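You operate a simulated robot arm through the tools that you are given. There is no shell and no other tool.

Carry out the task below with a simulated robot arm. There is one attempt and no reset: what you move stays moved.

JOB
Put things in order on the top of the assembly bench. At the end: the red test block (marked "IRON") stands where the black bracket stood; the green bracket from the top of the assembly bench stands where the silver bracket stood; the silver bracket from the top of the assembly bench stands where the red test block stood; the black bracket from the top of the assembly bench is on the grey tray; whatever was shut is shut again. Leave all else as you found it, and nothing knocked over.

The check looks at the end state, three seconds after you hand in, the way a careful person would. Anything else that was tipped, shoved, dropped, spilled or broken makes it a failure.

ROBOT AND FRAMES
A 6-joint arm with a two-finger parallel gripper, fixed in place. Base frame: the origin is at the foot of the arm, x ahead of it, y to its left, z up; the work surface is at about z = 0. Units: m, rad, N and s.
With the tool pointing down near the work surface it reaches from about 0.18 to 0.46 m from the base axis. Its first joint turns from -1.222 to 1.222 rad. Payload 1.9 kg.
The TCP is the grasp point between the finger pads, 0.023 m short of the fingertips. In the tool frame z runs along the fingers and y along their closing line. Largest opening 0.094 m; finger width 0.038, thickness 0.01; the body of the gripper, 0.054 by 0.096 m, starts 0.039 m behind the TCP.
Orientation is told as [roll, pitch, yaw] about the base's x, y, z axes, in that order, counted from this pose: with the fingers straight down and closing along the base's y, the tool's x points along the base's -x, its y along +y and its z along -z.

CONTROLS
- The arm moves only by the tool send_rows. Its argument "plan" is a list of rows, each a list of 7 numbers: the gripper command, from -1 (shut) to 1 (fully open), values between in proportion, then the shift along the tool's x, y, z in m, then the turn, a rotation vector about the tool's x, y, z in rad. In form: [[hand, dx, dy, dz, wx, wy, wz], ...]. A call has 1 to 20 rows; each row shifts and turns the commanded pose from where the row before left it, along the tool's axes as they then stand. Rows are played at 5 a second. More than 0.05 m and 0.15 rad between two rows, or a gripper value outside its range, and nothing of the call is played. A pose out of reach is approached as far as the arm can. The call stops where the force on the tool passes 40 N (or 10 N more than at its start, if that is more) or the arm is blocked; 0.2 s more then pass. The fingers move at their own pace (about 0.108 m/s each) and stop on an object; they squeeze with about 34 N. The grip force told is the motor's: it shows also when the fingers shut on nothing. Time passes only in rows, and 0.2 s behind the last, so rows that do not move let the fingers close. It gives the time, the measured TCP pose, the force on the tool (base axes), the opening and the grip force at its end, in the units of the frame above (readings bear some noise), with the torque about the TCP (base axes, N m) and any sound that the robot's microphone picked up, and new pictures: "pictures" is both (left out), scene, wrist or none.
- Cameras (640 x 400 px; columns grow to the right, rows downward): "scene" is fixed at [0.0691, 0.3303, 0.41]; the picture's right is [-0.66, -0.75, 0.00], its down [-0.49, 0.42, -0.76] and it looks along [0.58, -0.50, -0.64] (base axes); focal length 214 px, centre (320, 200). "wrist" rides on the gripper at [0.087, 0.016, -0.074] in the tool frame; the picture's right is [-0.18, 0.98, 0.00], its down [-0.58, -0.11, -0.81] and it looks along [-0.79, -0.15, 0.59] (tool axes); focal length 243 px, centre (320, 200). There is no depth. A picture from a camera that has moved, and an enlarged one, comes with that camera's place and axes in the base frame and with its lens. The place of the scene camera against the robot may be out by one fixed shift of up to 0.012 m in any direction.
- enlarge(camera, box): a new picture of the part [left, top, right, bottom] of that camera's present view, enlarged. It takes no simulated time.
- sign_off(): hands the job in; it is judged then, once.

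Places have to be worked out from the pictures, the camera data and where the tool is seen. Open the gripper and draw the arm clear of the work before you hand the job in, unless the task says otherwise.

The tools are called after ">>>" by a JSON object that holds its "fn" and its "kwargs". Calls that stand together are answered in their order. send_rows: Moves the arm, as the interface text tells. Its arguments: {"type":"object","properties":{"plan":{"type":"array","items":{"type":"array","items":{"type":"number"}}},"pictures":{"type":"string","enum":["both","scene","wrist","none"]}},"required":["plan"]} The other tools are called the same way: enlarge (camera, box) takes an enlarged picture of a part of a camera's view; sign_off () hands the job in.

At the start:

```text
time: 0.0
eef_pos: [0.2796, 0.0696, 0.2668]
tool_rot: [0.0, 0.0, 0.0]
ft_force: [0.5, 0.4, -0.1]
ft_torque: [0.02, 0.02, -0.01]
gripper_width: 0.094
grip_force: 0.0
```

scene: 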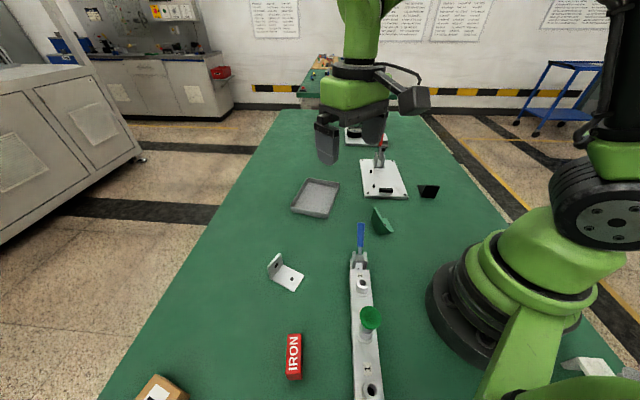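
wrist: 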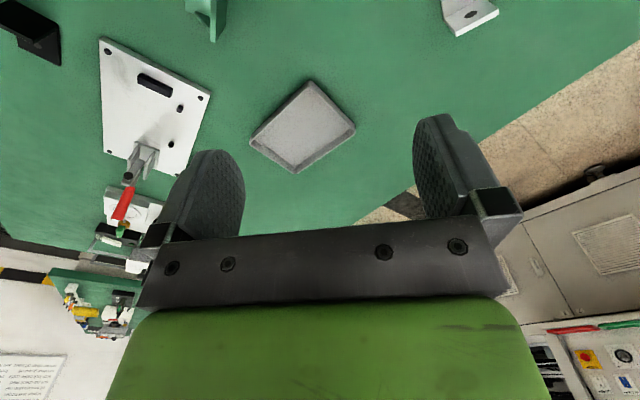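

I'll start by taking closer looks at the scene picture to identify the objects and work out where they stand.

>>> {"fn": "enlarge", "kwargs": {"camera": "scene", "box": [240, 220, 400, 400]}}

>>> {"fn": "enlarge", "kwargs": {"camera": "scene", "box": [280, 120, 450, 240]}}

>>> {"fn": "enlarge", "kwargs": {"camera": "wrist", "box": [0, 0, 320, 200]}}

>>> {"fn": "enlarge", "kwargs": {"camera": "scene", "box": [90, 300, 640, 400]}}

```text
2.22 times, centred on (320, 310) of scene
camera zoom: at [0.0691, 0.3303, 0.41], right [-0.66, -0.75, 0.0], down [-0.49, 0.42, -0.76], along [0.58, -0.5, -0.64], focal length 477 px, centre (320, -44)
```

zoom: 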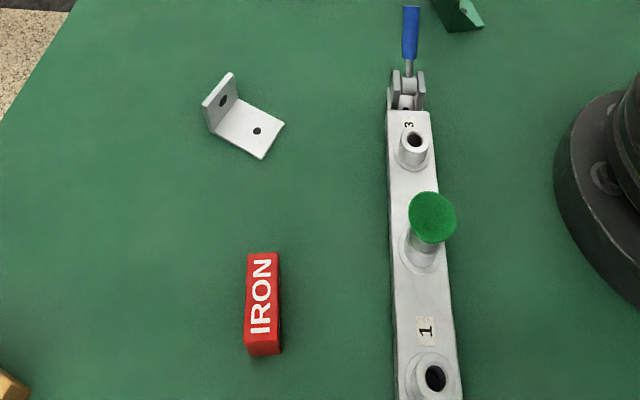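

```text
3.33 times, centred on (365, 180) of scene
camera zoom: at [0.0691, 0.3303, 0.41], right [-0.66, -0.75, 0.0], down [-0.49, 0.42, -0.76], along [0.58, -0.5, -0.64], focal length 715 px, centre (170, 267)
```

zoom: 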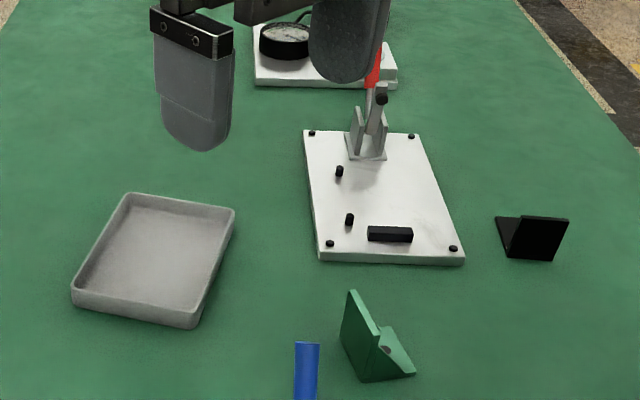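

```text
2.00 times, centred on (160, 100) of wrist
camera zoom: at [0.1935, 0.085, 0.3401], right [0.18, 0.98, 0.0], down [0.58, -0.11, 0.81], along [0.79, -0.15, -0.59], focal length 485 px, centre (640, 400)
```

zoom: 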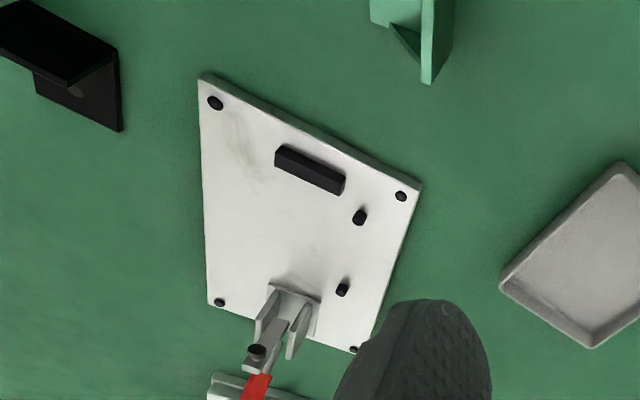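

```text
1.16 times, centred on (365, 350) of scene
camera zoom: at [0.0691, 0.3303, 0.41], right [-0.66, -0.75, 0.0], down [-0.49, 0.42, -0.76], along [0.58, -0.5, -0.64], focal length 250 px, centre (268, 26)
```

zoom: 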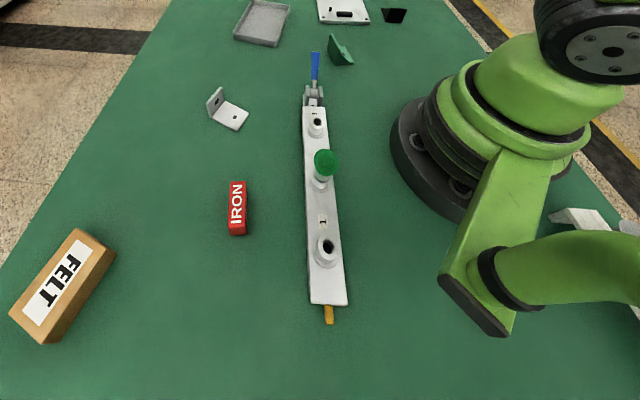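

From the scene view, the black bracket is around (0.24,-0.26), green around (0.25,-0.02), silver around (0.29,0.22) and IRON around (0.165,0.29), with the tray near (0.45,0). Next I move the arm high and turn it outward to look at the black bracket with the wrist camera.

>>> {"fn": "send_rows", "kwargs": {"plan": [[1, 0.0208, -0.0391, 0.0028, 0, 0, 0], [1, 0.0208, -0.0391, 0.0028, 0, 0, 0], [1, 0.0208, -0.0391, 0.0028, 0, 0, 0], [1, 0.0208, -0.0391, 0.0028, 0, 0, 0], [1, 0.0208, -0.0391, 0.0028, 0, 0, 0], [1, 0.0208, -0.0391, 0.0028, 0, 0, 0], [1, 0, 0, 0, 0, 0, 0.134], [1, 0, 0, 0, 0, 0, 0.134], [1, 0, 0, 0, 0, 0, 0.134], [1, 0, 0, 0, 0, 0, 0.134], [1, 0, 0, 0, 0, 0, 0.134], [1, 0, 0, 0, 0, 0, 0.13]]}}

```text
time: 2.6
eef_pos: [0.1539, -0.1653, 0.2499]
tool_rot: [0.0, 0.0, -0.804]
ft_force: [0.4, -0.1, -0.6]
ft_torque: [0.03, 0.02, 0.0]
gripper_width: 0.0939
grip_force: 0.0
camera wrist: at [0.1068, -0.0928, 0.323], right [0.83, 0.55, 0.0], down [0.33, -0.49, 0.81], along [0.44, -0.67, -0.59], focal length 243 px, centre (320, 200)
```

scene: 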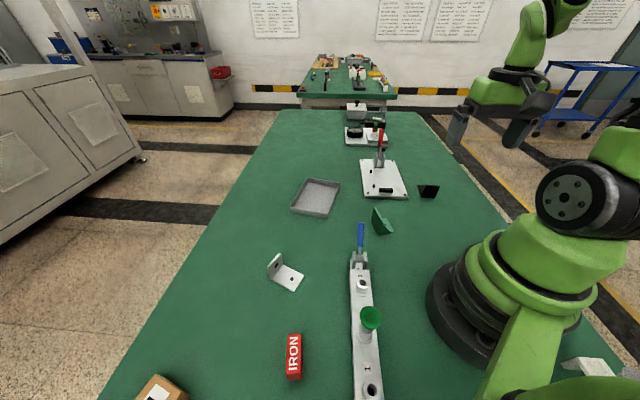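
wrist: 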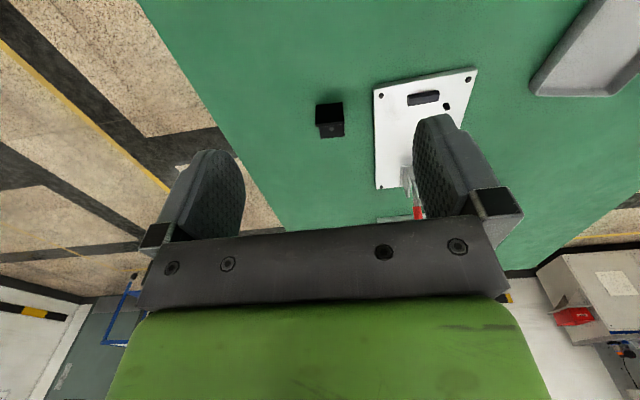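

The black bracket appears between the fingers in the wrist view. I enlarge that area to measure it.

>>> {"fn": "enlarge", "kwargs": {"camera": "wrist", "box": [290, 80, 370, 160]}}

>>> {"fn": "enlarge", "kwargs": {"camera": "scene", "box": [400, 160, 460, 220]}}

>>> {"fn": "enlarge", "kwargs": {"camera": "scene", "box": [320, 190, 420, 320]}}

```text
5.00 times, centred on (330, 120) of wrist
camera zoom: at [0.1068, -0.0928, 0.323], right [0.83, 0.55, 0.0], down [0.33, -0.49, 0.81], along [0.44, -0.67, -0.59], focal length 1213 px, centre (270, 600)
```

zoom: 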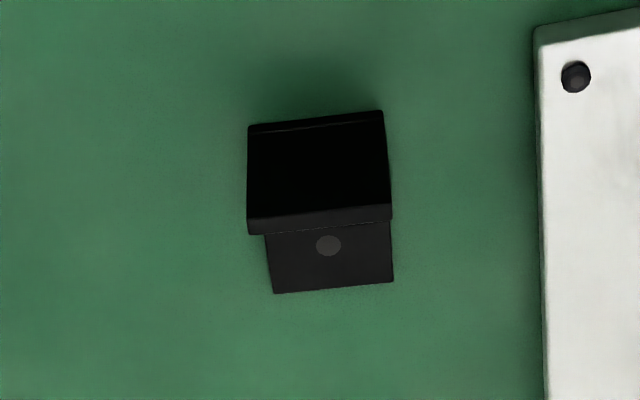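

```text
6.67 times, centred on (430, 190) of scene
camera zoom: at [0.0691, 0.3303, 0.41], right [-0.66, -0.75, 0.0], down [-0.49, 0.42, -0.76], along [0.58, -0.5, -0.64], focal length 1430 px, centre (-413, 267)
```

zoom: 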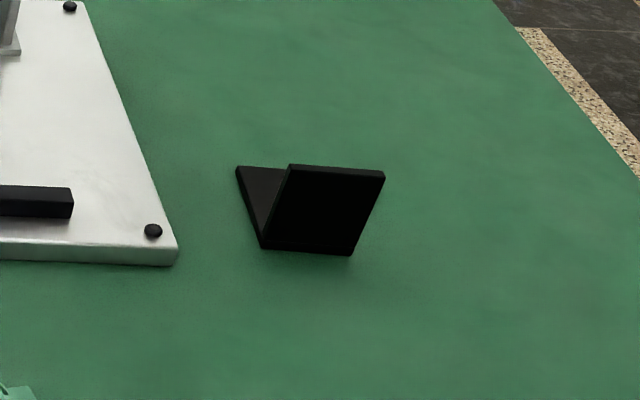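

```text
3.08 times, centred on (370, 255) of scene
camera zoom: at [0.0691, 0.3303, 0.41], right [-0.66, -0.75, 0.0], down [-0.49, 0.42, -0.76], along [0.58, -0.5, -0.64], focal length 660 px, centre (166, 31)
```

zoom: 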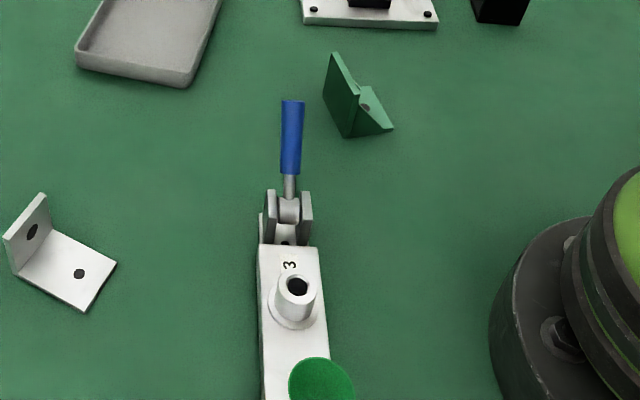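

The wrist view puts the black bracket's upright plate from (0.213,-0.268) to (0.243,-0.242), 0.045 tall, with its foot extending outward at about -49.6°. I move above it with the gripper partly open and stop at about z=0.12 to check alignment.

>>> {"fn": "send_rows", "kwargs": {"plan": [[0.277, 0, 0, 0, 0, 0, 0.061], [0.277, -0.0395, -0.0005, 0, 0, 0, 0], [0.277, -0.0395, -0.0005, 0, 0, 0, 0], [0.277, -0.0394, -0.0005, 0, 0, 0, 0], [0.277, 0, 0, 0.0433, 0, 0, 0], [0.277, 0, 0, 0.0433, 0, 0, 0], [0.277, 0, 0, 0.0434, 0, 0, 0], [0.277, 0, 0, 0, 0, 0, 0]]}}

```text
time: 4.4
eef_pos: [0.2301, -0.2545, 0.1154]
tool_rot: [0.001, -0.001, -0.862]
ft_force: [0.2, 0.6, -0.5]
ft_torque: [-0.03, 0.04, 0.02]
gripper_width: 0.0601
grip_force: 0.0
camera wrist: at [0.1872, -0.1795, 0.1905], right [0.87, 0.5, 0.0], down [0.3, -0.51, 0.81], along [0.4, -0.7, -0.59], focal length 243 px, centre (320, 200)
```

scene: 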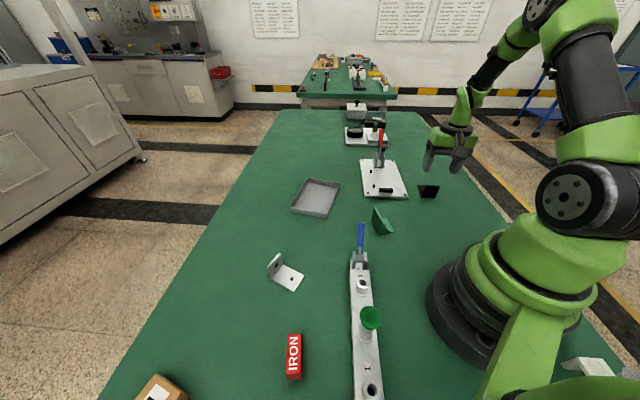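
wrist: 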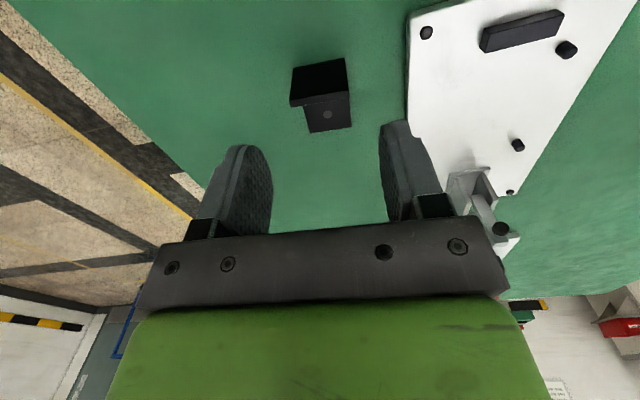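

The bracket sits between the open fingers. The z reading is a few mm below the commanded value, so I take another reading with a still row and enlarge the wrist view.

>>> {"fn": "send_rows", "kwargs": {"plan": [[0.277, 0, 0, 0, 0, 0, 0], [0.277, 0, 0, 0, 0, 0, 0]], "pictures": "none"}}

>>> {"fn": "enlarge", "kwargs": {"camera": "wrist", "box": [270, 40, 370, 150]}}

```text
time: 5.0
eef_pos: [0.2298, -0.2558, 0.117]
tool_rot: [-0.001, 0.0, -0.861]
ft_force: [0.6, 0.4, -0.4]
ft_torque: [-0.02, 0.01, -0.02]
gripper_width: 0.06
grip_force: 0.1
```

```text
3.64 times, centred on (320, 95) of wrist
camera zoom: at [0.1872, -0.1795, 0.1909], right [0.87, 0.5, 0.0], down [0.3, -0.51, 0.81], along [0.4, -0.7, -0.59], focal length 882 px, centre (320, 582)
```

zoom: 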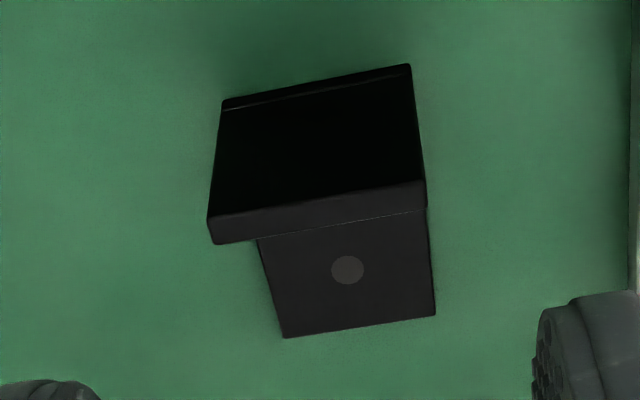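

The closer view confirms the bracket (upright mid-edge (0.229,-0.254), width direction 40°). I lower to about z=0.03, tips just above the bench, and close across its width.

>>> {"fn": "send_rows", "kwargs": {"plan": [[0.277, -0.0017, 0, 0.03, 0, 0, 0.005], [0.277, -0.0017, 0, 0.03, 0, 0, 0], [0.277, 0, 0, 0.0265, 0, 0, 0], [0.277, 0, 0, 0, 0, 0, 0], [-1, 0, 0, 0, 0, 0, 0], [-1, 0, 0, 0, 0, 0, 0], [-1, 0, 0, 0, 0, 0, 0], [-1, 0, 0, 0, 0, 0, 0]]}}

```text
time: 6.8
eef_pos: [0.2331, -0.2593, 0.0295]
tool_rot: [0.0, -0.001, -0.865]
ft_force: [0.0, -0.3, -0.5]
ft_torque: [0.0, 0.0, -0.03]
gripper_width: 0.0396
grip_force: 34.0
camera wrist: at [0.19, -0.1834, 0.1049], right [0.87, 0.5, 0.0], down [0.29, -0.51, 0.81], along [0.4, -0.7, -0.59], focal length 243 px, centre (320, 200)
```

scene: 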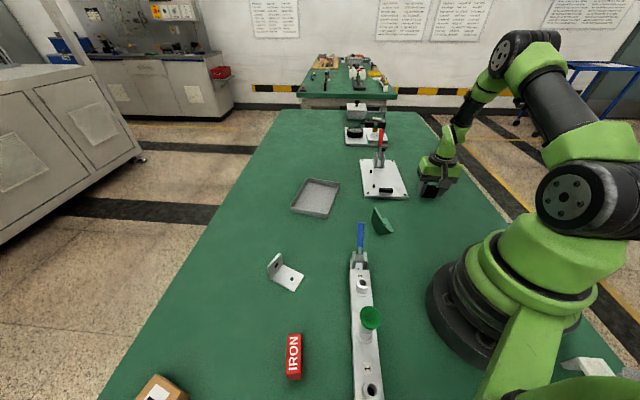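
wrist: 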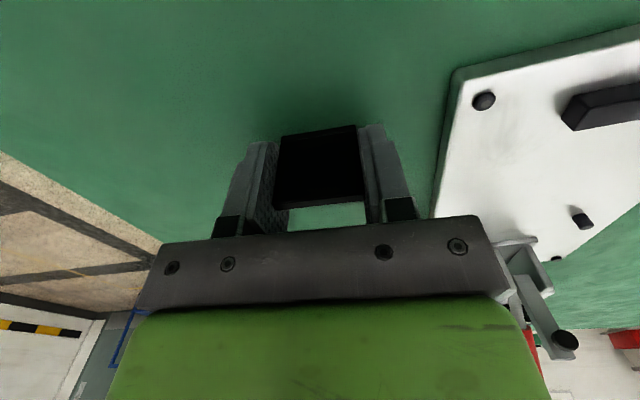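

The bracket is gripped at a width of 0.0396 with 34 N. I lift it straight up and check that it stays held and level.

>>> {"fn": "send_rows", "kwargs": {"plan": [[-1, 0, 0, -0.02, 0, 0, 0], [-1, 0, 0, -0.04, 0, 0, 0], [-1, 0, 0, -0.04, 0, 0, 0], [-1, 0, 0, -0.04, 0, 0, 0], [-1, 0, 0, -0.04, 0, 0, 0], [-1, 0, 0, 0, 0, 0, 0]]}}

```text
time: 8.2
eef_pos: [0.2314, -0.2591, 0.2113]
tool_rot: [0.0, -0.001, -0.867]
ft_force: [1.0, 0.1, 0.4]
ft_torque: [0.0, 0.0, 0.02]
gripper_width: 0.0397
grip_force: 33.7
camera wrist: at [0.1888, -0.1836, 0.2862], right [0.87, 0.5, 0.0], down [0.29, -0.51, 0.81], along [0.4, -0.7, -0.59], focal length 243 px, centre (320, 200)
```

scene: 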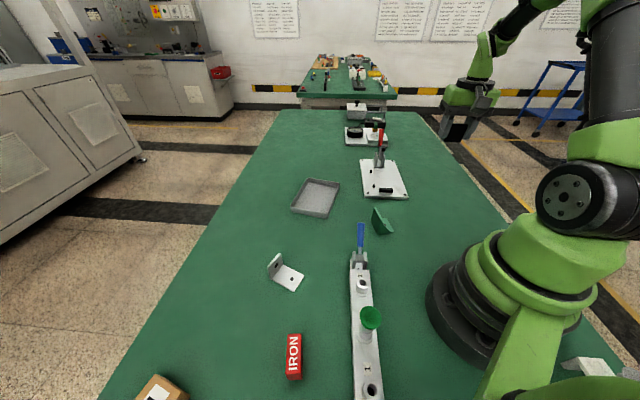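
wrist: 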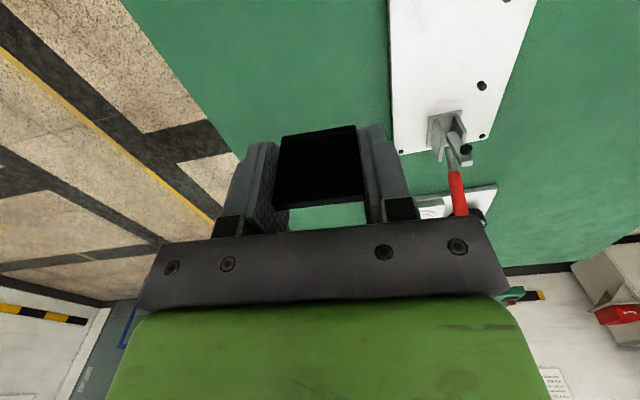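

It's held firmly. I lift to z=0.25, carry it inward to about (0.30,0), and turn to yaw 0.55 so the bracket lines up with the tray, whose centre I estimate at (0.444,0.005).

>>> {"fn": "send_rows", "kwargs": {"plan": [[-1, 0.0, 0.0, -0.039, 0, 0, 0], [-1, 0.0255, 0.0366, 0, 0, 0, 0], [-1, 0.0255, 0.0366, 0, 0, 0, 0], [-1, 0.0255, 0.0366, 0, 0, 0, 0], [-1, 0.0255, 0.0366, 0, 0, 0, 0], [-1, 0.0255, 0.0366, 0, 0, 0, 0], [-1, 0.0256, 0.0368, 0, 0, 0, 0], [-1, 0, 0, 0, 0, 0, -0.1417], [-1, 0, 0, 0, 0, 0, -0.1417], [-1, 0, 0, 0, 0, 0, -0.1417], [-1, 0, 0, 0, 0, 0, -0.1417], [-1, 0, 0, 0, 0, 0, -0.1417], [-1, 0, 0, 0, 0, 0, -0.1417], [-1, 0, 0, 0, 0, 0, -0.1417], [-1, 0, 0, 0, 0, 0, -0.1417], [-1, 0, 0, 0, 0, 0, -0.1417], [-1, 0, 0, 0, 0, 0, -0.1417], [-1, 0, 0, 0, 0, 0, 0]]}}

```text
time: 12.0
eef_pos: [0.3015, 0.0018, 0.2523]
tool_rot: [-0.001, -0.001, 0.553]
ft_force: [0.1, -0.8, -0.6]
ft_torque: [-0.01, 0.01, -0.03]
gripper_width: 0.0398
grip_force: 34.1
camera wrist: at [0.2197, -0.0312, 0.3258], right [-0.36, 0.93, 0.0], down [0.55, 0.21, 0.81], along [0.75, 0.29, -0.59], focal length 243 px, centre (320, 200)
```

scene: 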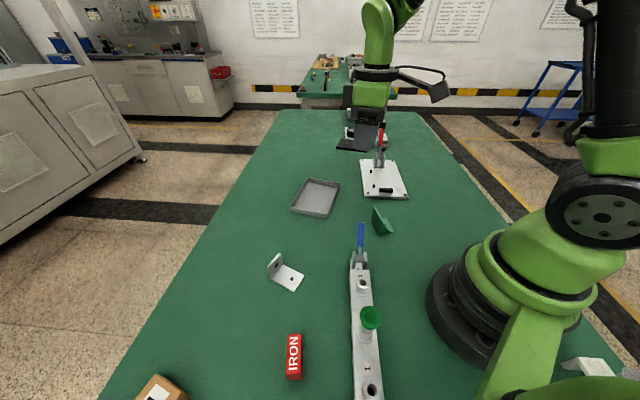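
wrist: 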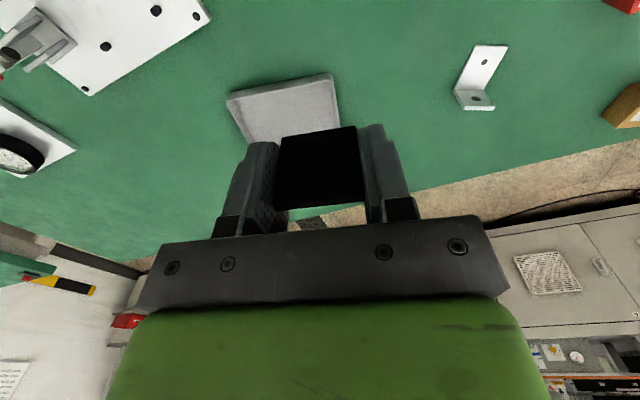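

The bracket is still held and the tray's near edge is in view. I enlarge it to refine its position before moving out.

>>> {"fn": "enlarge", "kwargs": {"camera": "wrist", "box": [215, 60, 375, 160]}}

>>> {"fn": "enlarge", "kwargs": {"camera": "scene", "box": [280, 165, 350, 225]}}

```text
4.00 times, centred on (295, 110) of wrist
camera zoom: at [0.2197, -0.0312, 0.3258], right [-0.36, 0.93, 0.0], down [0.55, 0.21, 0.81], along [0.75, 0.29, -0.59], focal length 970 px, centre (420, 560)
```

zoom: 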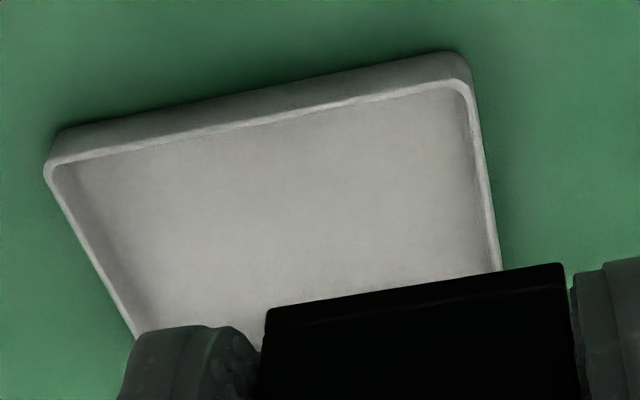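

```text
6.67 times, centred on (315, 195) of scene
camera zoom: at [0.0691, 0.3303, 0.41], right [-0.66, -0.75, 0.0], down [-0.49, 0.42, -0.76], along [0.58, -0.5, -0.64], focal length 1430 px, centre (353, 233)
```

zoom: 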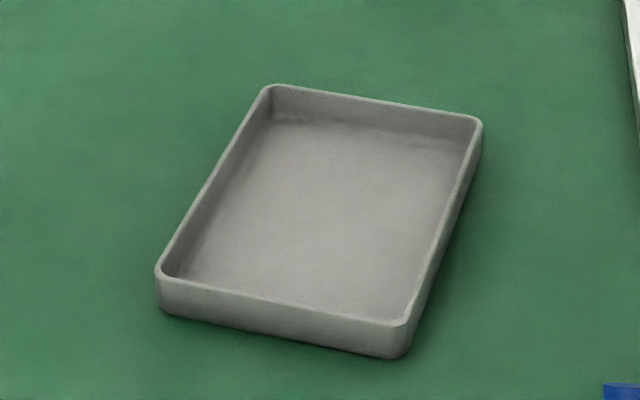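

The tray's near edge runs from (0.363,0.036) to (0.440,-0.083), which puts the centre at about (0.445,0.005) with a rim about 0.016 high. I move out over it and come down to z≈0.10.

>>> {"fn": "send_rows", "kwargs": {"plan": [[-1, -0.0346, -0.0239, 0, 0, 0, 0], [-1, -0.0346, -0.0239, 0, 0, 0, 0], [-1, -0.0346, -0.0239, 0, 0, 0, 0], [-1, 0, 0, 0.0375, 0, 0, -0.016], [-1, 0, 0, 0.0375, 0, 0, 0], [-1, 0, 0, 0.0375, 0, 0, 0], [-1, 0, 0, 0.0375, 0, 0, 0], [-1, 0, 0, 0, 0, 0, 0], [-1, 0, 0, 0, 0, 0, 0]]}}

```text
time: 14.0
eef_pos: [0.4258, -0.0068, 0.1036]
tool_rot: [-0.001, 0.0, 0.567]
ft_force: [0.5, -0.3, 0.3]
ft_torque: [-0.02, 0.02, 0.01]
gripper_width: 0.0395
grip_force: 34.3
camera wrist: at [0.3451, -0.0401, 0.177], right [-0.37, 0.93, 0.0], down [0.55, 0.22, 0.81], along [0.75, 0.3, -0.59], focal length 243 px, centre (320, 200)
```

scene: 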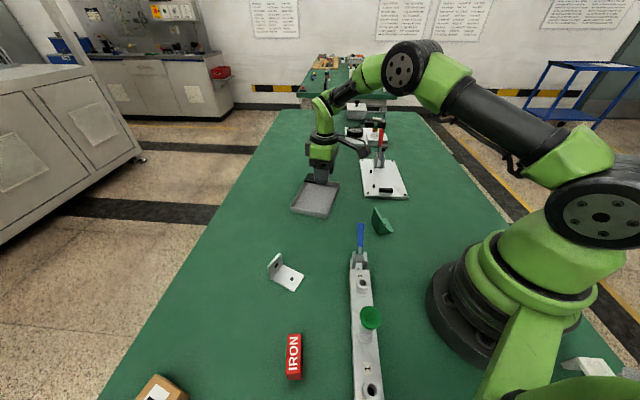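
wrist: 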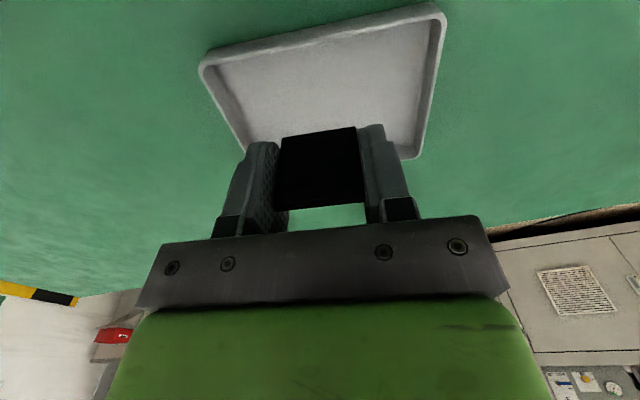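

The bracket is centred over the tray within a few mm. I shift 4 mm outward for finger clearance at the near wall and lower to just above the tray floor.

>>> {"fn": "send_rows", "kwargs": {"plan": [[-1, -0.004, 0, 0, 0, 0, 0], [-1, 0, 0, 0.03, 0, 0, 0], [-1, 0, 0, 0.025, 0, 0, 0], [-1, 0, 0, 0.008, 0, 0, 0], [-1, 0, 0, 0, 0, 0, 0], [-1, 0, 0, 0, 0, 0, 0]]}}

```text
time: 15.4
eef_pos: [0.4294, -0.0026, 0.0386]
tool_rot: [0.0, 0.001, 0.568]
ft_force: [0.3, -0.2, -0.9]
ft_torque: [0.02, 0.02, 0.0]
gripper_width: 0.0397
grip_force: 33.9
camera wrist: at [0.3492, -0.0375, 0.1124], right [-0.37, 0.93, 0.0], down [0.55, 0.22, 0.81], along [0.75, 0.3, -0.59], focal length 243 px, centre (320, 200)
```

scene: 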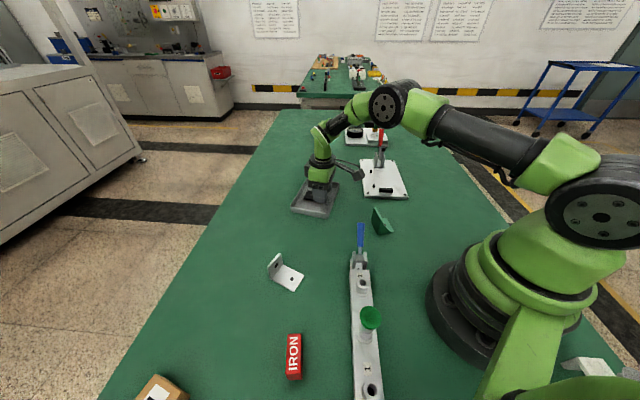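
wrist: 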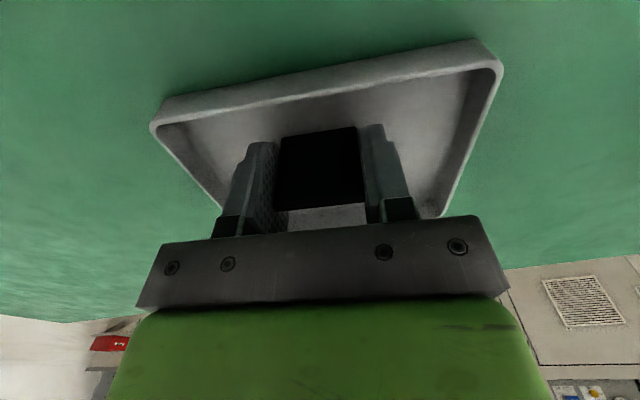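

The bracket's underside is now about 9 mm up and no contact force shows. I lower in small steps and watch the force.

>>> {"fn": "send_rows", "kwargs": {"plan": [[-1, 0, 0, 0.0015, 0, 0, 0], [-1, 0, 0, 0.0015, 0, 0, 0], [-1, 0, 0, 0, 0, 0, 0]], "pictures": "none"}}

>>> {"fn": "send_rows", "kwargs": {"plan": [[-1, 0, 0, 0.001, 0, 0, 0], [-1, 0, 0, 0.001, 0, 0, 0], [-1, 0, 0, 0, 0, 0, 0]], "pictures": "none"}}

```text
time: 16.2
eef_pos: [0.4311, -0.0031, 0.0363]
tool_rot: [0.0, 0.0, 0.567]
ft_force: [0.7, 1.1, -0.2]
ft_torque: [0.01, 0.0, 0.0]
gripper_width: 0.0393
grip_force: 34.3
```

```text
time: 17.0
eef_pos: [0.4301, -0.004, 0.0333]
tool_rot: [0.0, -0.002, 0.569]
ft_force: [-0.4, -0.1, 4.2]
ft_torque: [0.14, -0.14, 0.03]
gripper_width: 0.0395
grip_force: 33.5
```

An upward force of 4.2 N shows the bracket has touched the tray floor. I release gently and lift straight up.

>>> {"fn": "send_rows", "kwargs": {"plan": [[-0.05, 0, 0, 0, 0, 0, 0], [0.15, 0, 0, 0, 0, 0, 0], [0.404, 0, 0, 0, 0, 0, 0], [0.404, 0, 0, -0.015, 0, 0, 0], [0.404, 0, 0, -0.035, 0, 0, 0], [0.404, 0, 0, -0.045, 0, 0, 0], [0.404, 0, 0, -0.045, 0, 0, 0], [0.404, 0, 0, 0, 0, 0, 0]]}}

```text
time: 18.8
eef_pos: [0.43, -0.0051, 0.1724]
tool_rot: [0.002, 0.0, 0.566]
ft_force: [0.8, -0.5, 0.3]
ft_torque: [0.02, 0.01, 0.02]
gripper_width: 0.0664
grip_force: 0.0
camera wrist: at [0.3502, -0.0398, 0.2476], right [-0.37, 0.93, 0.0], down [0.55, 0.22, 0.81], along [0.75, 0.3, -0.59], focal length 243 px, centre (320, 200)
```

scene: 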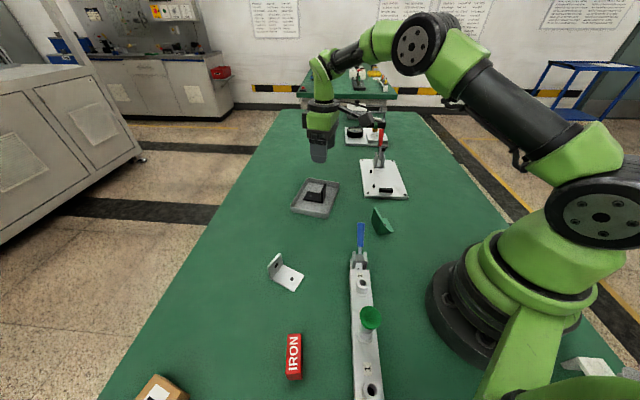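
wrist: 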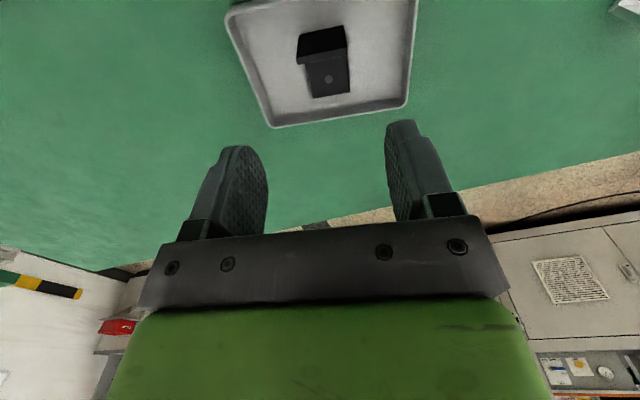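

The black bracket stands upright in the tray. Next I move high, at z≈0.25, over toward the red IRON block and turn outward to look at it.

>>> {"fn": "send_rows", "kwargs": {"plan": [[1, 0, 0, -0.045, 0, 0, 0], [1, 0, 0, -0.033, 0, 0, 0], [1, 0.01696, 0.03648, 0, 0, 0, 0], [1, 0.01696, 0.03648, 0, 0, 0, 0], [1, 0.01696, 0.03648, 0, 0, 0, 0], [1, 0.01696, 0.03648, 0, 0, 0, 0], [1, 0.01696, 0.03648, 0, 0, 0, 0], [1, 0.01696, 0.03648, 0, 0, 0, 0], [1, 0.01696, 0.03648, 0, 0, 0, 0], [1, 0.01696, 0.03648, 0, 0, 0, 0], [1, 0.01696, 0.03648, 0, 0, 0, 0], [1, 0, 0, 0, 0, 0, -0.1327], [1, 0, 0, 0, 0, 0, -0.1327], [1, 0, 0, 0, 0, 0, -0.1327], [1, 0, 0, 0, 0, 0, 0]]}}

```text
time: 22.0
eef_pos: [0.1246, 0.1917, 0.2511]
tool_rot: [0.0, 0.0, 0.967]
ft_force: [-0.1, -0.6, 0.0]
ft_torque: [0.03, -0.01, 0.0]
gripper_width: 0.0941
grip_force: 0.1
camera wrist: at [0.0628, 0.1283, 0.3258], right [-0.7, 0.71, 0.0], down [0.42, 0.42, 0.81], along [0.57, 0.57, -0.59], focal length 243 px, centre (320, 200)
```

scene: 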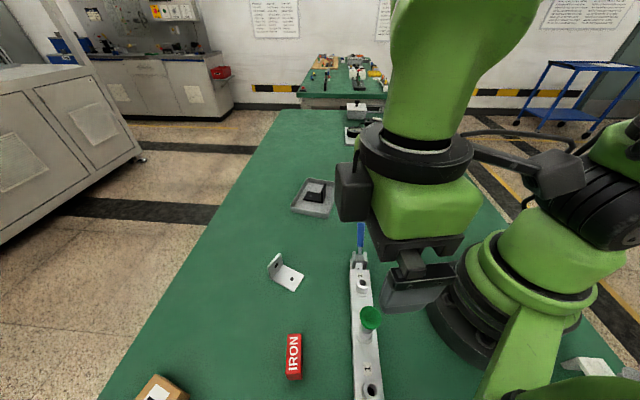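
wrist: 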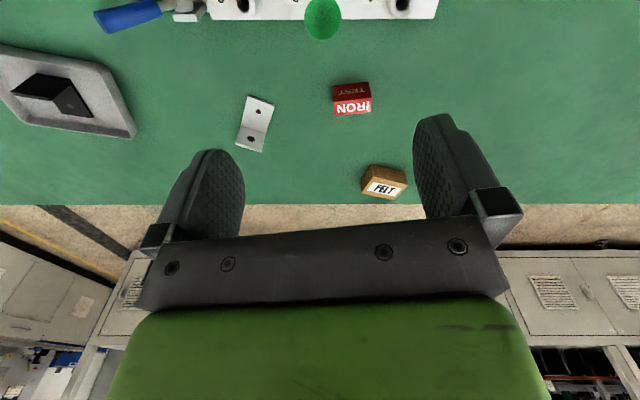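

The IRON block and the silver bracket are both visible. I enlarge both to measure them.

>>> {"fn": "enlarge", "kwargs": {"camera": "wrist", "box": [310, 65, 400, 130]}}

>>> {"fn": "enlarge", "kwargs": {"camera": "wrist", "box": [215, 80, 305, 165]}}

>>> {"fn": "enlarge", "kwargs": {"camera": "wrist", "box": [80, 0, 460, 80]}}

>>> {"fn": "enlarge", "kwargs": {"camera": "scene", "box": [260, 310, 340, 400]}}

```text
6.15 times, centred on (355, 98) of wrist
camera zoom: at [0.0628, 0.1283, 0.3258], right [-0.7, 0.71, 0.0], down [0.42, 0.42, 0.81], along [0.57, 0.57, -0.59], focal length 1493 px, centre (105, 831)
```

zoom: 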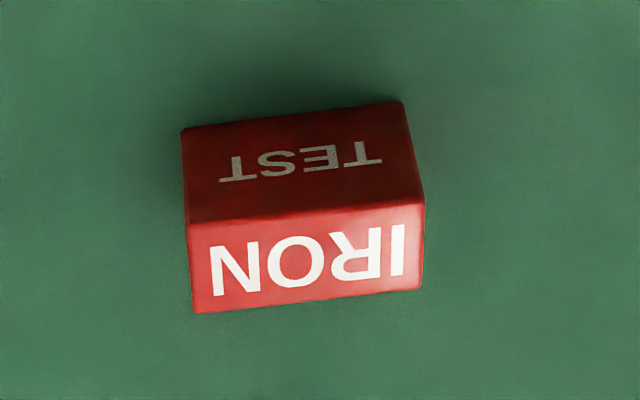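

```text
4.71 times, centred on (260, 122) of wrist
camera zoom: at [0.0628, 0.1283, 0.3258], right [-0.7, 0.71, 0.0], down [0.42, 0.42, 0.81], along [0.57, 0.57, -0.59], focal length 1142 px, centre (602, 565)
```

zoom: 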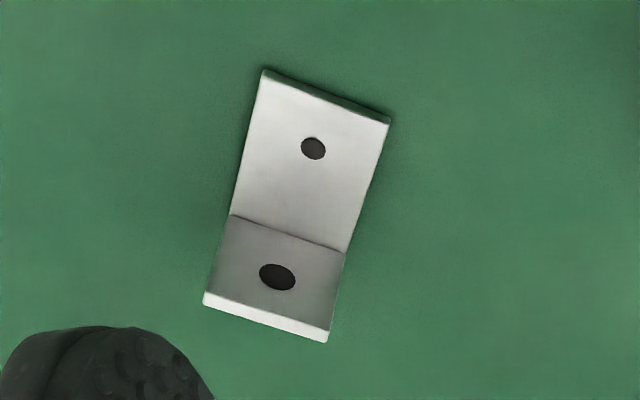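

```text
1.68 times, centred on (270, 40) of wrist
camera zoom: at [0.0628, 0.1283, 0.3258], right [-0.7, 0.71, 0.0], down [0.42, 0.42, 0.81], along [0.57, 0.57, -0.59], focal length 409 px, centre (404, 470)
```

zoom: 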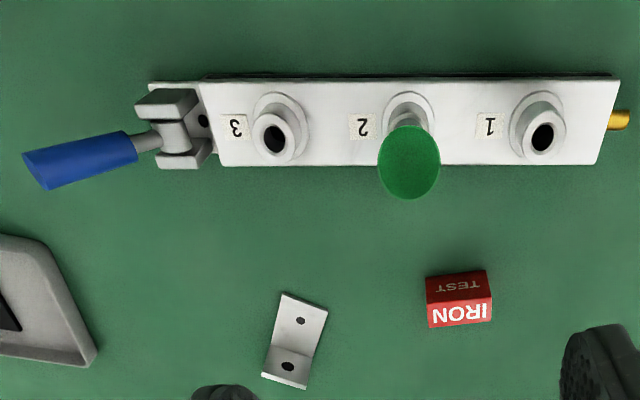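

```text
4.44 times, centred on (300, 355) of scene
camera zoom: at [0.0691, 0.3303, 0.41], right [-0.66, -0.75, 0.0], down [-0.49, 0.42, -0.76], along [0.58, -0.5, -0.64], focal length 953 px, centre (409, -489)
```

zoom: 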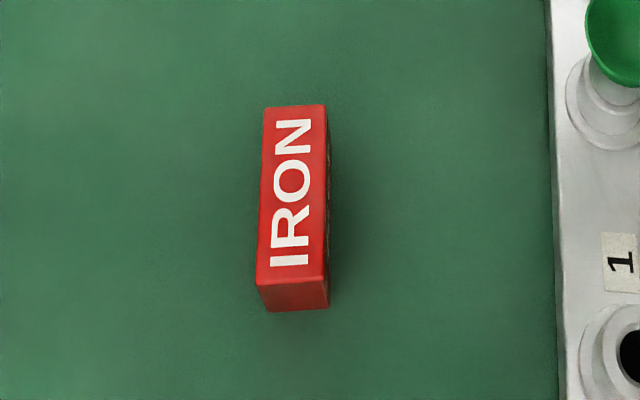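

The IRON block measures about 0.05×0.02×0.038 m, centred near (0.164,0.288) with its long axis at about 141°. The silver bracket's footprint centre is near (0.291,0.218), with its upright on the far side. I align to grip the block along its length and go down to z≈0.12 for a check.

>>> {"fn": "send_rows", "kwargs": {"plan": [[0.55, 0, 0, 0, 0, 0, 0.07], [0.55, -0.0334, 0.0102, 0, 0, 0, 0], [0.55, -0.0334, 0.0102, 0, 0, 0, 0], [0.55, -0.0334, 0.0102, 0, 0, 0, 0], [0.55, 0, 0, 0.044, 0, 0, 0], [0.55, 0, 0, 0.044, 0, 0, 0], [0.55, 0, 0, 0.044, 0, 0, 0], [0.55, 0, 0, 0, 0, 0, 0], [0.55, 0, 0, 0, 0, 0, 0]]}}

>>> {"fn": "enlarge", "kwargs": {"camera": "wrist", "box": [260, 30, 380, 130]}}

```text
time: 24.0
eef_pos: [0.1629, 0.2906, 0.1202]
tool_rot: [0.0, 0.001, 0.895]
ft_force: [0.1, -0.4, 0.3]
ft_torque: [0.0, -0.01, -0.02]
gripper_width: 0.0728
grip_force: 0.0
camera wrist: at [0.0973, 0.232, 0.1936], right [-0.65, 0.76, 0.0], down [0.45, 0.39, 0.81], along [0.61, 0.53, -0.59], focal length 243 px, centre (320, 200)
```

scene: 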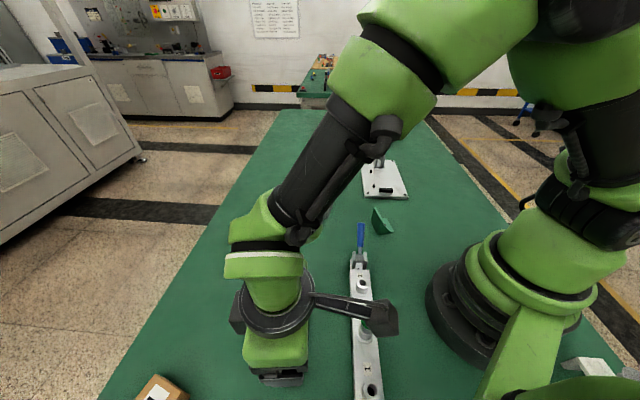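
wrist: 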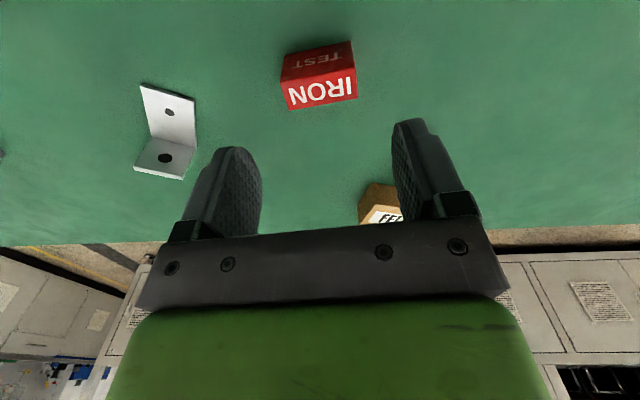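

```text
4.00 times, centred on (320, 80) of wrist
camera zoom: at [0.0973, 0.232, 0.1936], right [-0.65, 0.76, 0.0], down [0.45, 0.39, 0.81], along [0.61, 0.53, -0.59], focal length 970 px, centre (320, 680)
```

zoom: 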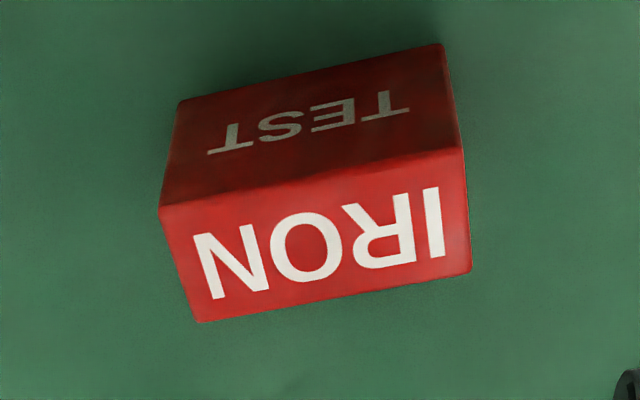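

The closer view gives the block centre as (0.1636,0.2887) with height 0.038, and the TCP is within about 1 mm. I lower in stages and check that the wrist camera's housing clears the green knob.

>>> {"fn": "send_rows", "kwargs": {"plan": [[0.55, 0, 0, 0.03, 0, 0, -0.015], [0.55, 0.001, 0, 0.025, 0, 0, 0], [0.55, 0, 0, 0, 0, 0, 0]]}}

>>> {"fn": "enlarge", "kwargs": {"camera": "scene", "box": [220, 260, 420, 400]}}

```text
time: 24.8
eef_pos: [0.1613, 0.2891, 0.0634]
tool_rot: [0.0, -0.001, 0.909]
ft_force: [0.3, -0.1, 0.6]
ft_torque: [-0.01, 0.0, -0.05]
gripper_width: 0.0732
grip_force: 0.0
camera wrist: at [0.0969, 0.2287, 0.1381], right [-0.66, 0.75, 0.0], down [0.44, 0.39, 0.81], along [0.6, 0.53, -0.59], focal length 243 px, centre (320, 200)
```

scene: 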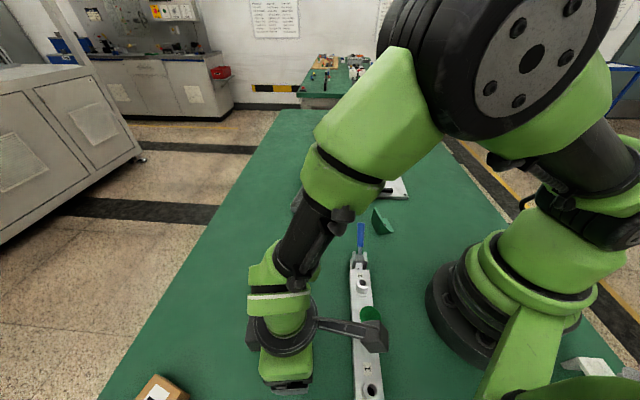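
wrist: 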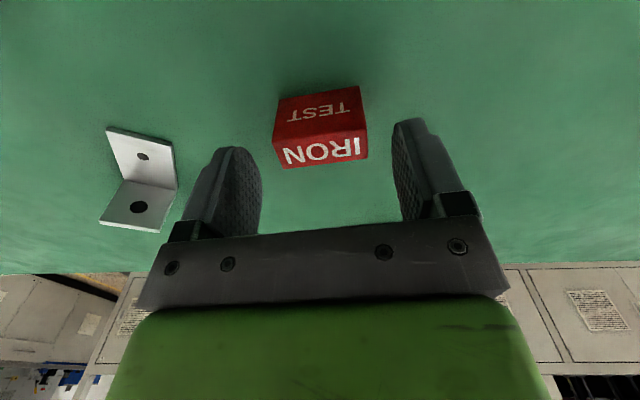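

```text
2.86 times, centred on (320, 330) of scene
camera zoom: at [0.0691, 0.3303, 0.41], right [-0.66, -0.75, 0.0], down [-0.49, 0.42, -0.76], along [0.58, -0.5, -0.64], focal length 613 px, centre (320, -171)
```

zoom: 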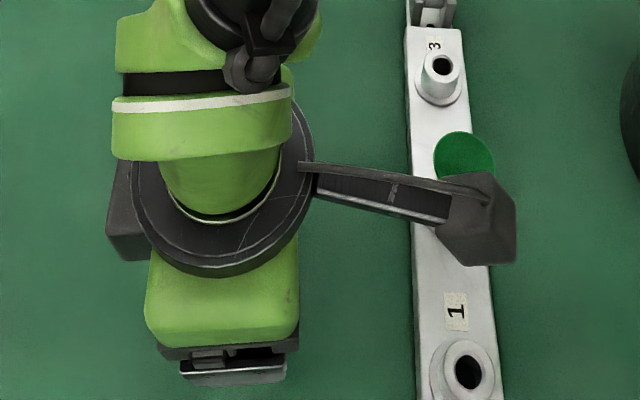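

The camera housing clears the knob by several mm both sideways and vertically. I lower the last 29 mm and grip the block.

>>> {"fn": "send_rows", "kwargs": {"plan": [[0.55, -0.001, 0, 0.015, 0, 0, 0], [0.55, 0, 0, 0.0145, 0, 0, 0], [0.55, 0, 0, 0, 0, 0, 0], [-1, 0, 0, 0, 0, 0, 0], [-1, 0, 0, 0, 0, 0, 0], [-1, 0, 0, 0, 0, 0, 0], [-1, 0, 0, 0, 0, 0, 0]]}}

```text
time: 26.4
eef_pos: [0.1637, 0.2888, 0.0337]
tool_rot: [0.0, 0.0, 0.909]
ft_force: [0.7, 0.2, -0.3]
ft_torque: [-0.01, 0.0, -0.02]
gripper_width: 0.0499
grip_force: 34.0
camera wrist: at [0.0982, 0.229, 0.1079], right [-0.66, 0.75, 0.0], down [0.44, 0.39, 0.81], along [0.6, 0.53, -0.59], focal length 243 px, centre (320, 200)
```

scene: 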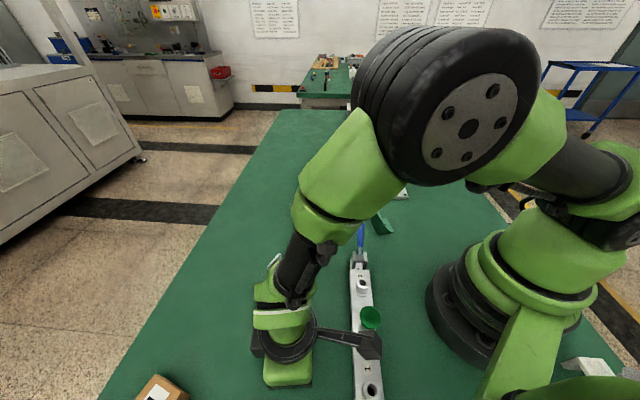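
wrist: 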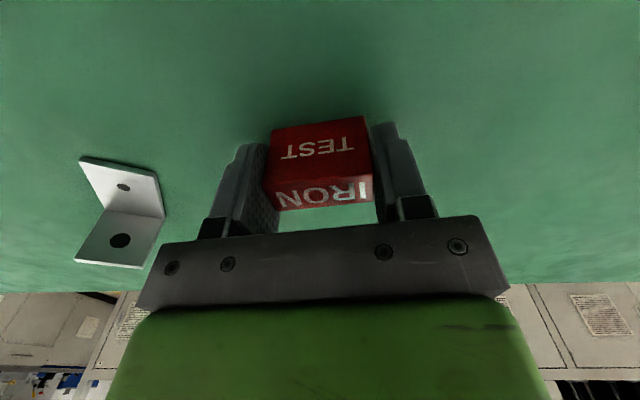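

The block is gripped at a width of 0.0499. I lift it slowly and check for slip.

>>> {"fn": "send_rows", "kwargs": {"plan": [[-1, 0, 0, -0.01, 0, 0, 0], [-1, 0, 0, -0.02, 0, 0, 0], [-1, 0, 0, -0.03, 0, 0, 0], [-1, 0, 0, -0.04, 0, 0, 0], [-1, 0, 0, -0.04, 0, 0, 0], [-1, 0, 0, -0.04, 0, 0, 0], [-1, 0, 0, -0.036, 0, 0, 0], [-1, 0, 0, 0, 0, 0, 0]]}}

```text
time: 28.2
eef_pos: [0.1641, 0.2885, 0.2535]
tool_rot: [-0.001, 0.001, 0.908]
ft_force: [0.2, 0.1, -3.1]
ft_torque: [-0.01, -0.01, -0.01]
gripper_width: 0.0497
grip_force: 34.5
camera wrist: at [0.0999, 0.2288, 0.3272], right [-0.66, 0.75, 0.0], down [0.44, 0.39, 0.81], along [0.6, 0.53, -0.59], focal length 243 px, centre (320, 200)
```

scene: 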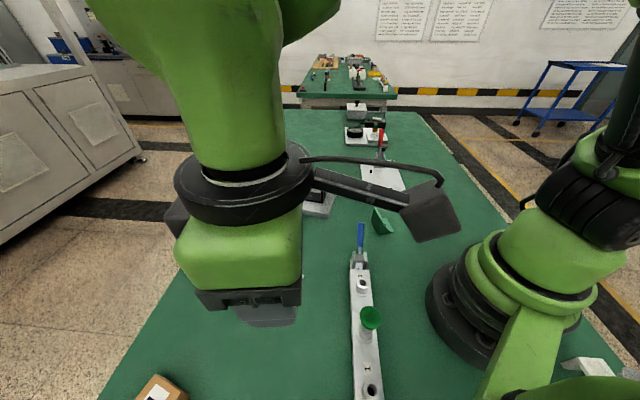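
wrist: 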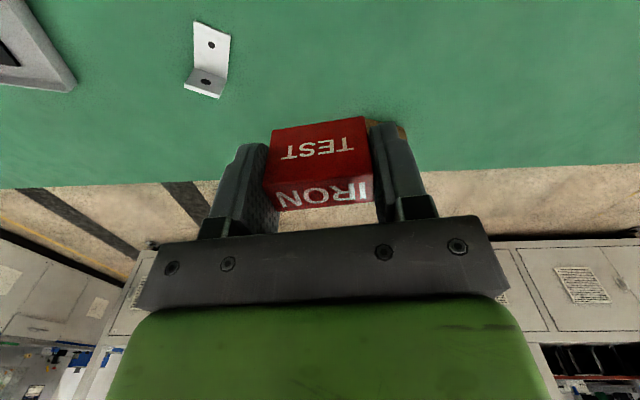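

The load reads about 3 N (0.3 kg) and nothing slipped. I carry it at z≈0.25 to about (0.28,0) and turn to yaw -0.865.

>>> {"fn": "send_rows", "kwargs": {"plan": [[-1, 0.0223, -0.0384, 0, 0, 0, 0], [-1, 0.0223, -0.0384, 0, 0, 0, 0], [-1, 0.0223, -0.0384, 0, 0, 0, 0], [-1, 0.0223, -0.0384, 0, 0, 0, 0], [-1, 0.0223, -0.0384, 0, 0, 0, 0], [-1, 0.0223, -0.0384, 0, 0, 0, 0], [-1, 0.0223, -0.0384, 0, 0, 0, 0], [-1, 0, 0, 0, 0, 0, 0.1478], [-1, 0, 0, 0, 0, 0, 0.1478], [-1, 0, 0, 0, 0, 0, 0.1478], [-1, 0, 0, 0, 0, 0, 0.1478], [-1, 0, 0, 0, 0, 0, 0.1478], [-1, 0, 0, 0, 0, 0, 0.1478], [-1, 0, 0, 0, 0, 0, 0.1478], [-1, 0, 0, 0, 0, 0, 0.1478], [-1, 0, 0, 0, 0, 0, 0.1478], [-1, 0, 0, 0, 0, 0, 0.1478], [-1, 0, 0, 0, 0, 0, 0.1478], [-1, 0, 0, 0, 0, 0, 0.1478]]}}

```text
time: 32.2
eef_pos: [0.2801, 0.0008, 0.2516]
tool_rot: [-0.001, 0.001, -0.868]
ft_force: [-0.3, 0.0, -3.8]
ft_torque: [-0.01, 0.03, 0.02]
gripper_width: 0.05
grip_force: 34.1
camera wrist: at [0.2375, 0.0757, 0.3254], right [0.87, 0.5, 0.0], down [0.29, -0.51, 0.81], along [0.4, -0.7, -0.59], focal length 243 px, centre (320, 200)
```

scene: 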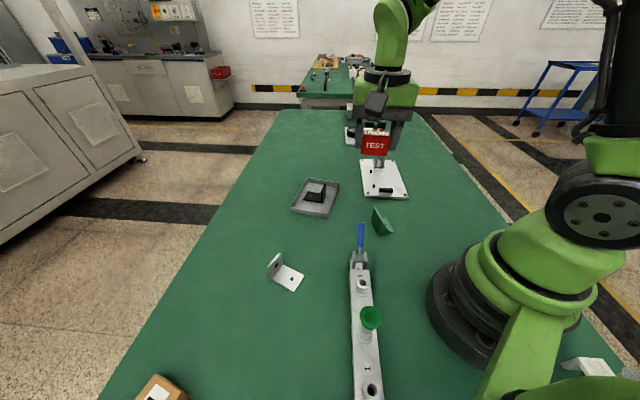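
wrist: 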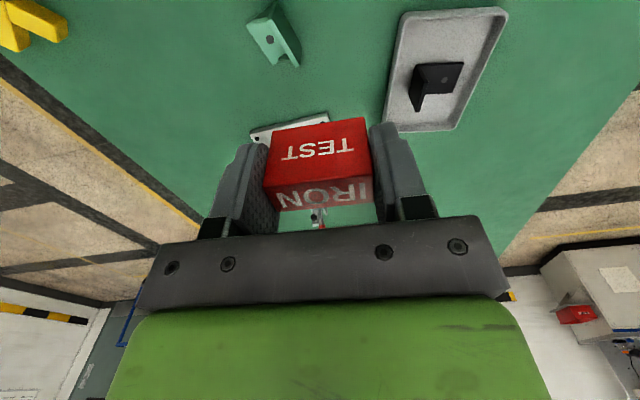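

The red block is still held and I have a good view of the green bracket. I enlarge that for later and carry on to the black bracket's old spot.

>>> {"fn": "enlarge", "kwargs": {"camera": "wrist", "box": [225, 0, 325, 80]}}

>>> {"fn": "send_rows", "kwargs": {"plan": [[-1, -0.0271, -0.0291, 0, 0, 0, 0], [-1, -0.0271, -0.0291, 0, 0, 0, 0], [-1, -0.0271, -0.0291, 0, 0, 0, 0], [-1, -0.0271, -0.0291, 0, 0, 0, 0], [-1, -0.0271, -0.0291, 0, 0, 0, 0], [-1, -0.0271, -0.0291, 0, 0, 0, 0], [-1, -0.0271, -0.0291, 0, 0, 0, 0], [-1, 0, 0, 0.044, 0, 0, 0], [-1, 0, 0, 0.044, 0, 0, 0], [-1, 0, 0, 0.044, 0, 0, 0], [-1, 0, 0, 0, 0, 0, 0], [-1, 0, 0, 0, 0, 0, 0]]}}

```text
5.00 times, centred on (275, 40) of wrist
camera zoom: at [0.2375, 0.0757, 0.3254], right [0.87, 0.5, 0.0], down [0.29, -0.51, 0.81], along [0.4, -0.7, -0.59], focal length 1213 px, centre (545, 1000)
```

zoom: 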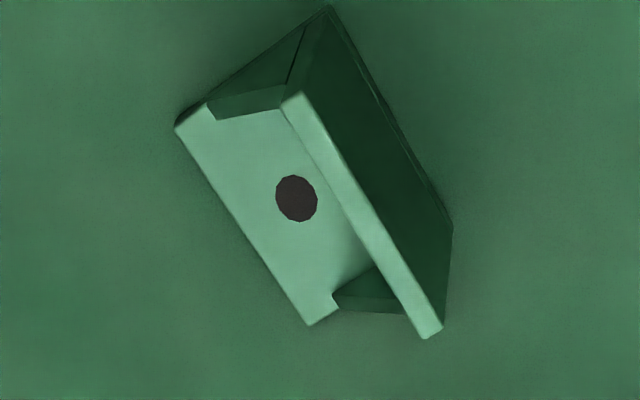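

```text
time: 34.8
eef_pos: [0.2457, -0.2778, 0.1196]
tool_rot: [-0.001, 0.001, -0.864]
ft_force: [-0.3, -0.8, -4.1]
ft_torque: [0.01, 0.0, 0.02]
gripper_width: 0.0496
grip_force: 34.0
camera wrist: at [0.2033, -0.2029, 0.1932], right [0.87, 0.5, 0.0], down [0.29, -0.51, 0.81], along [0.4, -0.7, -0.59], focal length 243 px, centre (320, 200)
```

scene: 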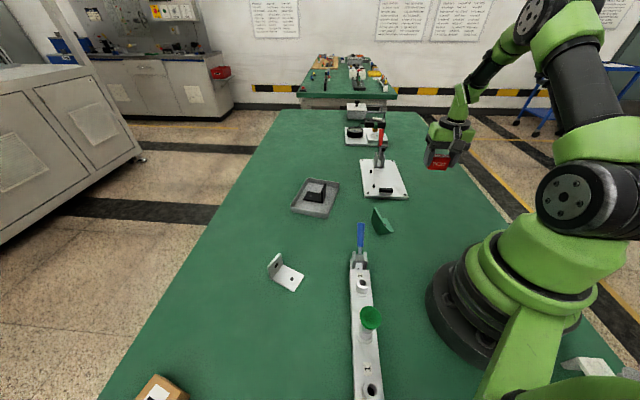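
wrist: 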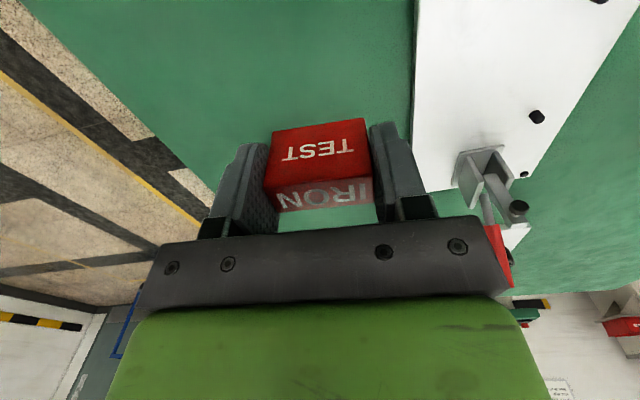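

The block is over the black bracket's old spot, TCP about (0.247,-0.278). I nudge it 2 mm and lower until it is just above the bench.

>>> {"fn": "send_rows", "kwargs": {"plan": [[-1, 0.0009, 0.0021, 0.03, 0, 0, 0], [-1, 0, 0, 0.03, 0, 0, 0], [-1, 0, 0, 0.02, 0, 0, 0], [-1, 0, 0, 0, 0, 0, 0], [-1, 0, 0, 0, 0, 0, 0]], "pictures": "none"}}

```text
time: 36.0
eef_pos: [0.2491, -0.2743, 0.0393]
tool_rot: [0.0, 0.0, -0.864]
ft_force: [0.5, -0.4, -3.7]
ft_torque: [0.0, 0.02, 0.02]
gripper_width: 0.05
grip_force: 33.8
```

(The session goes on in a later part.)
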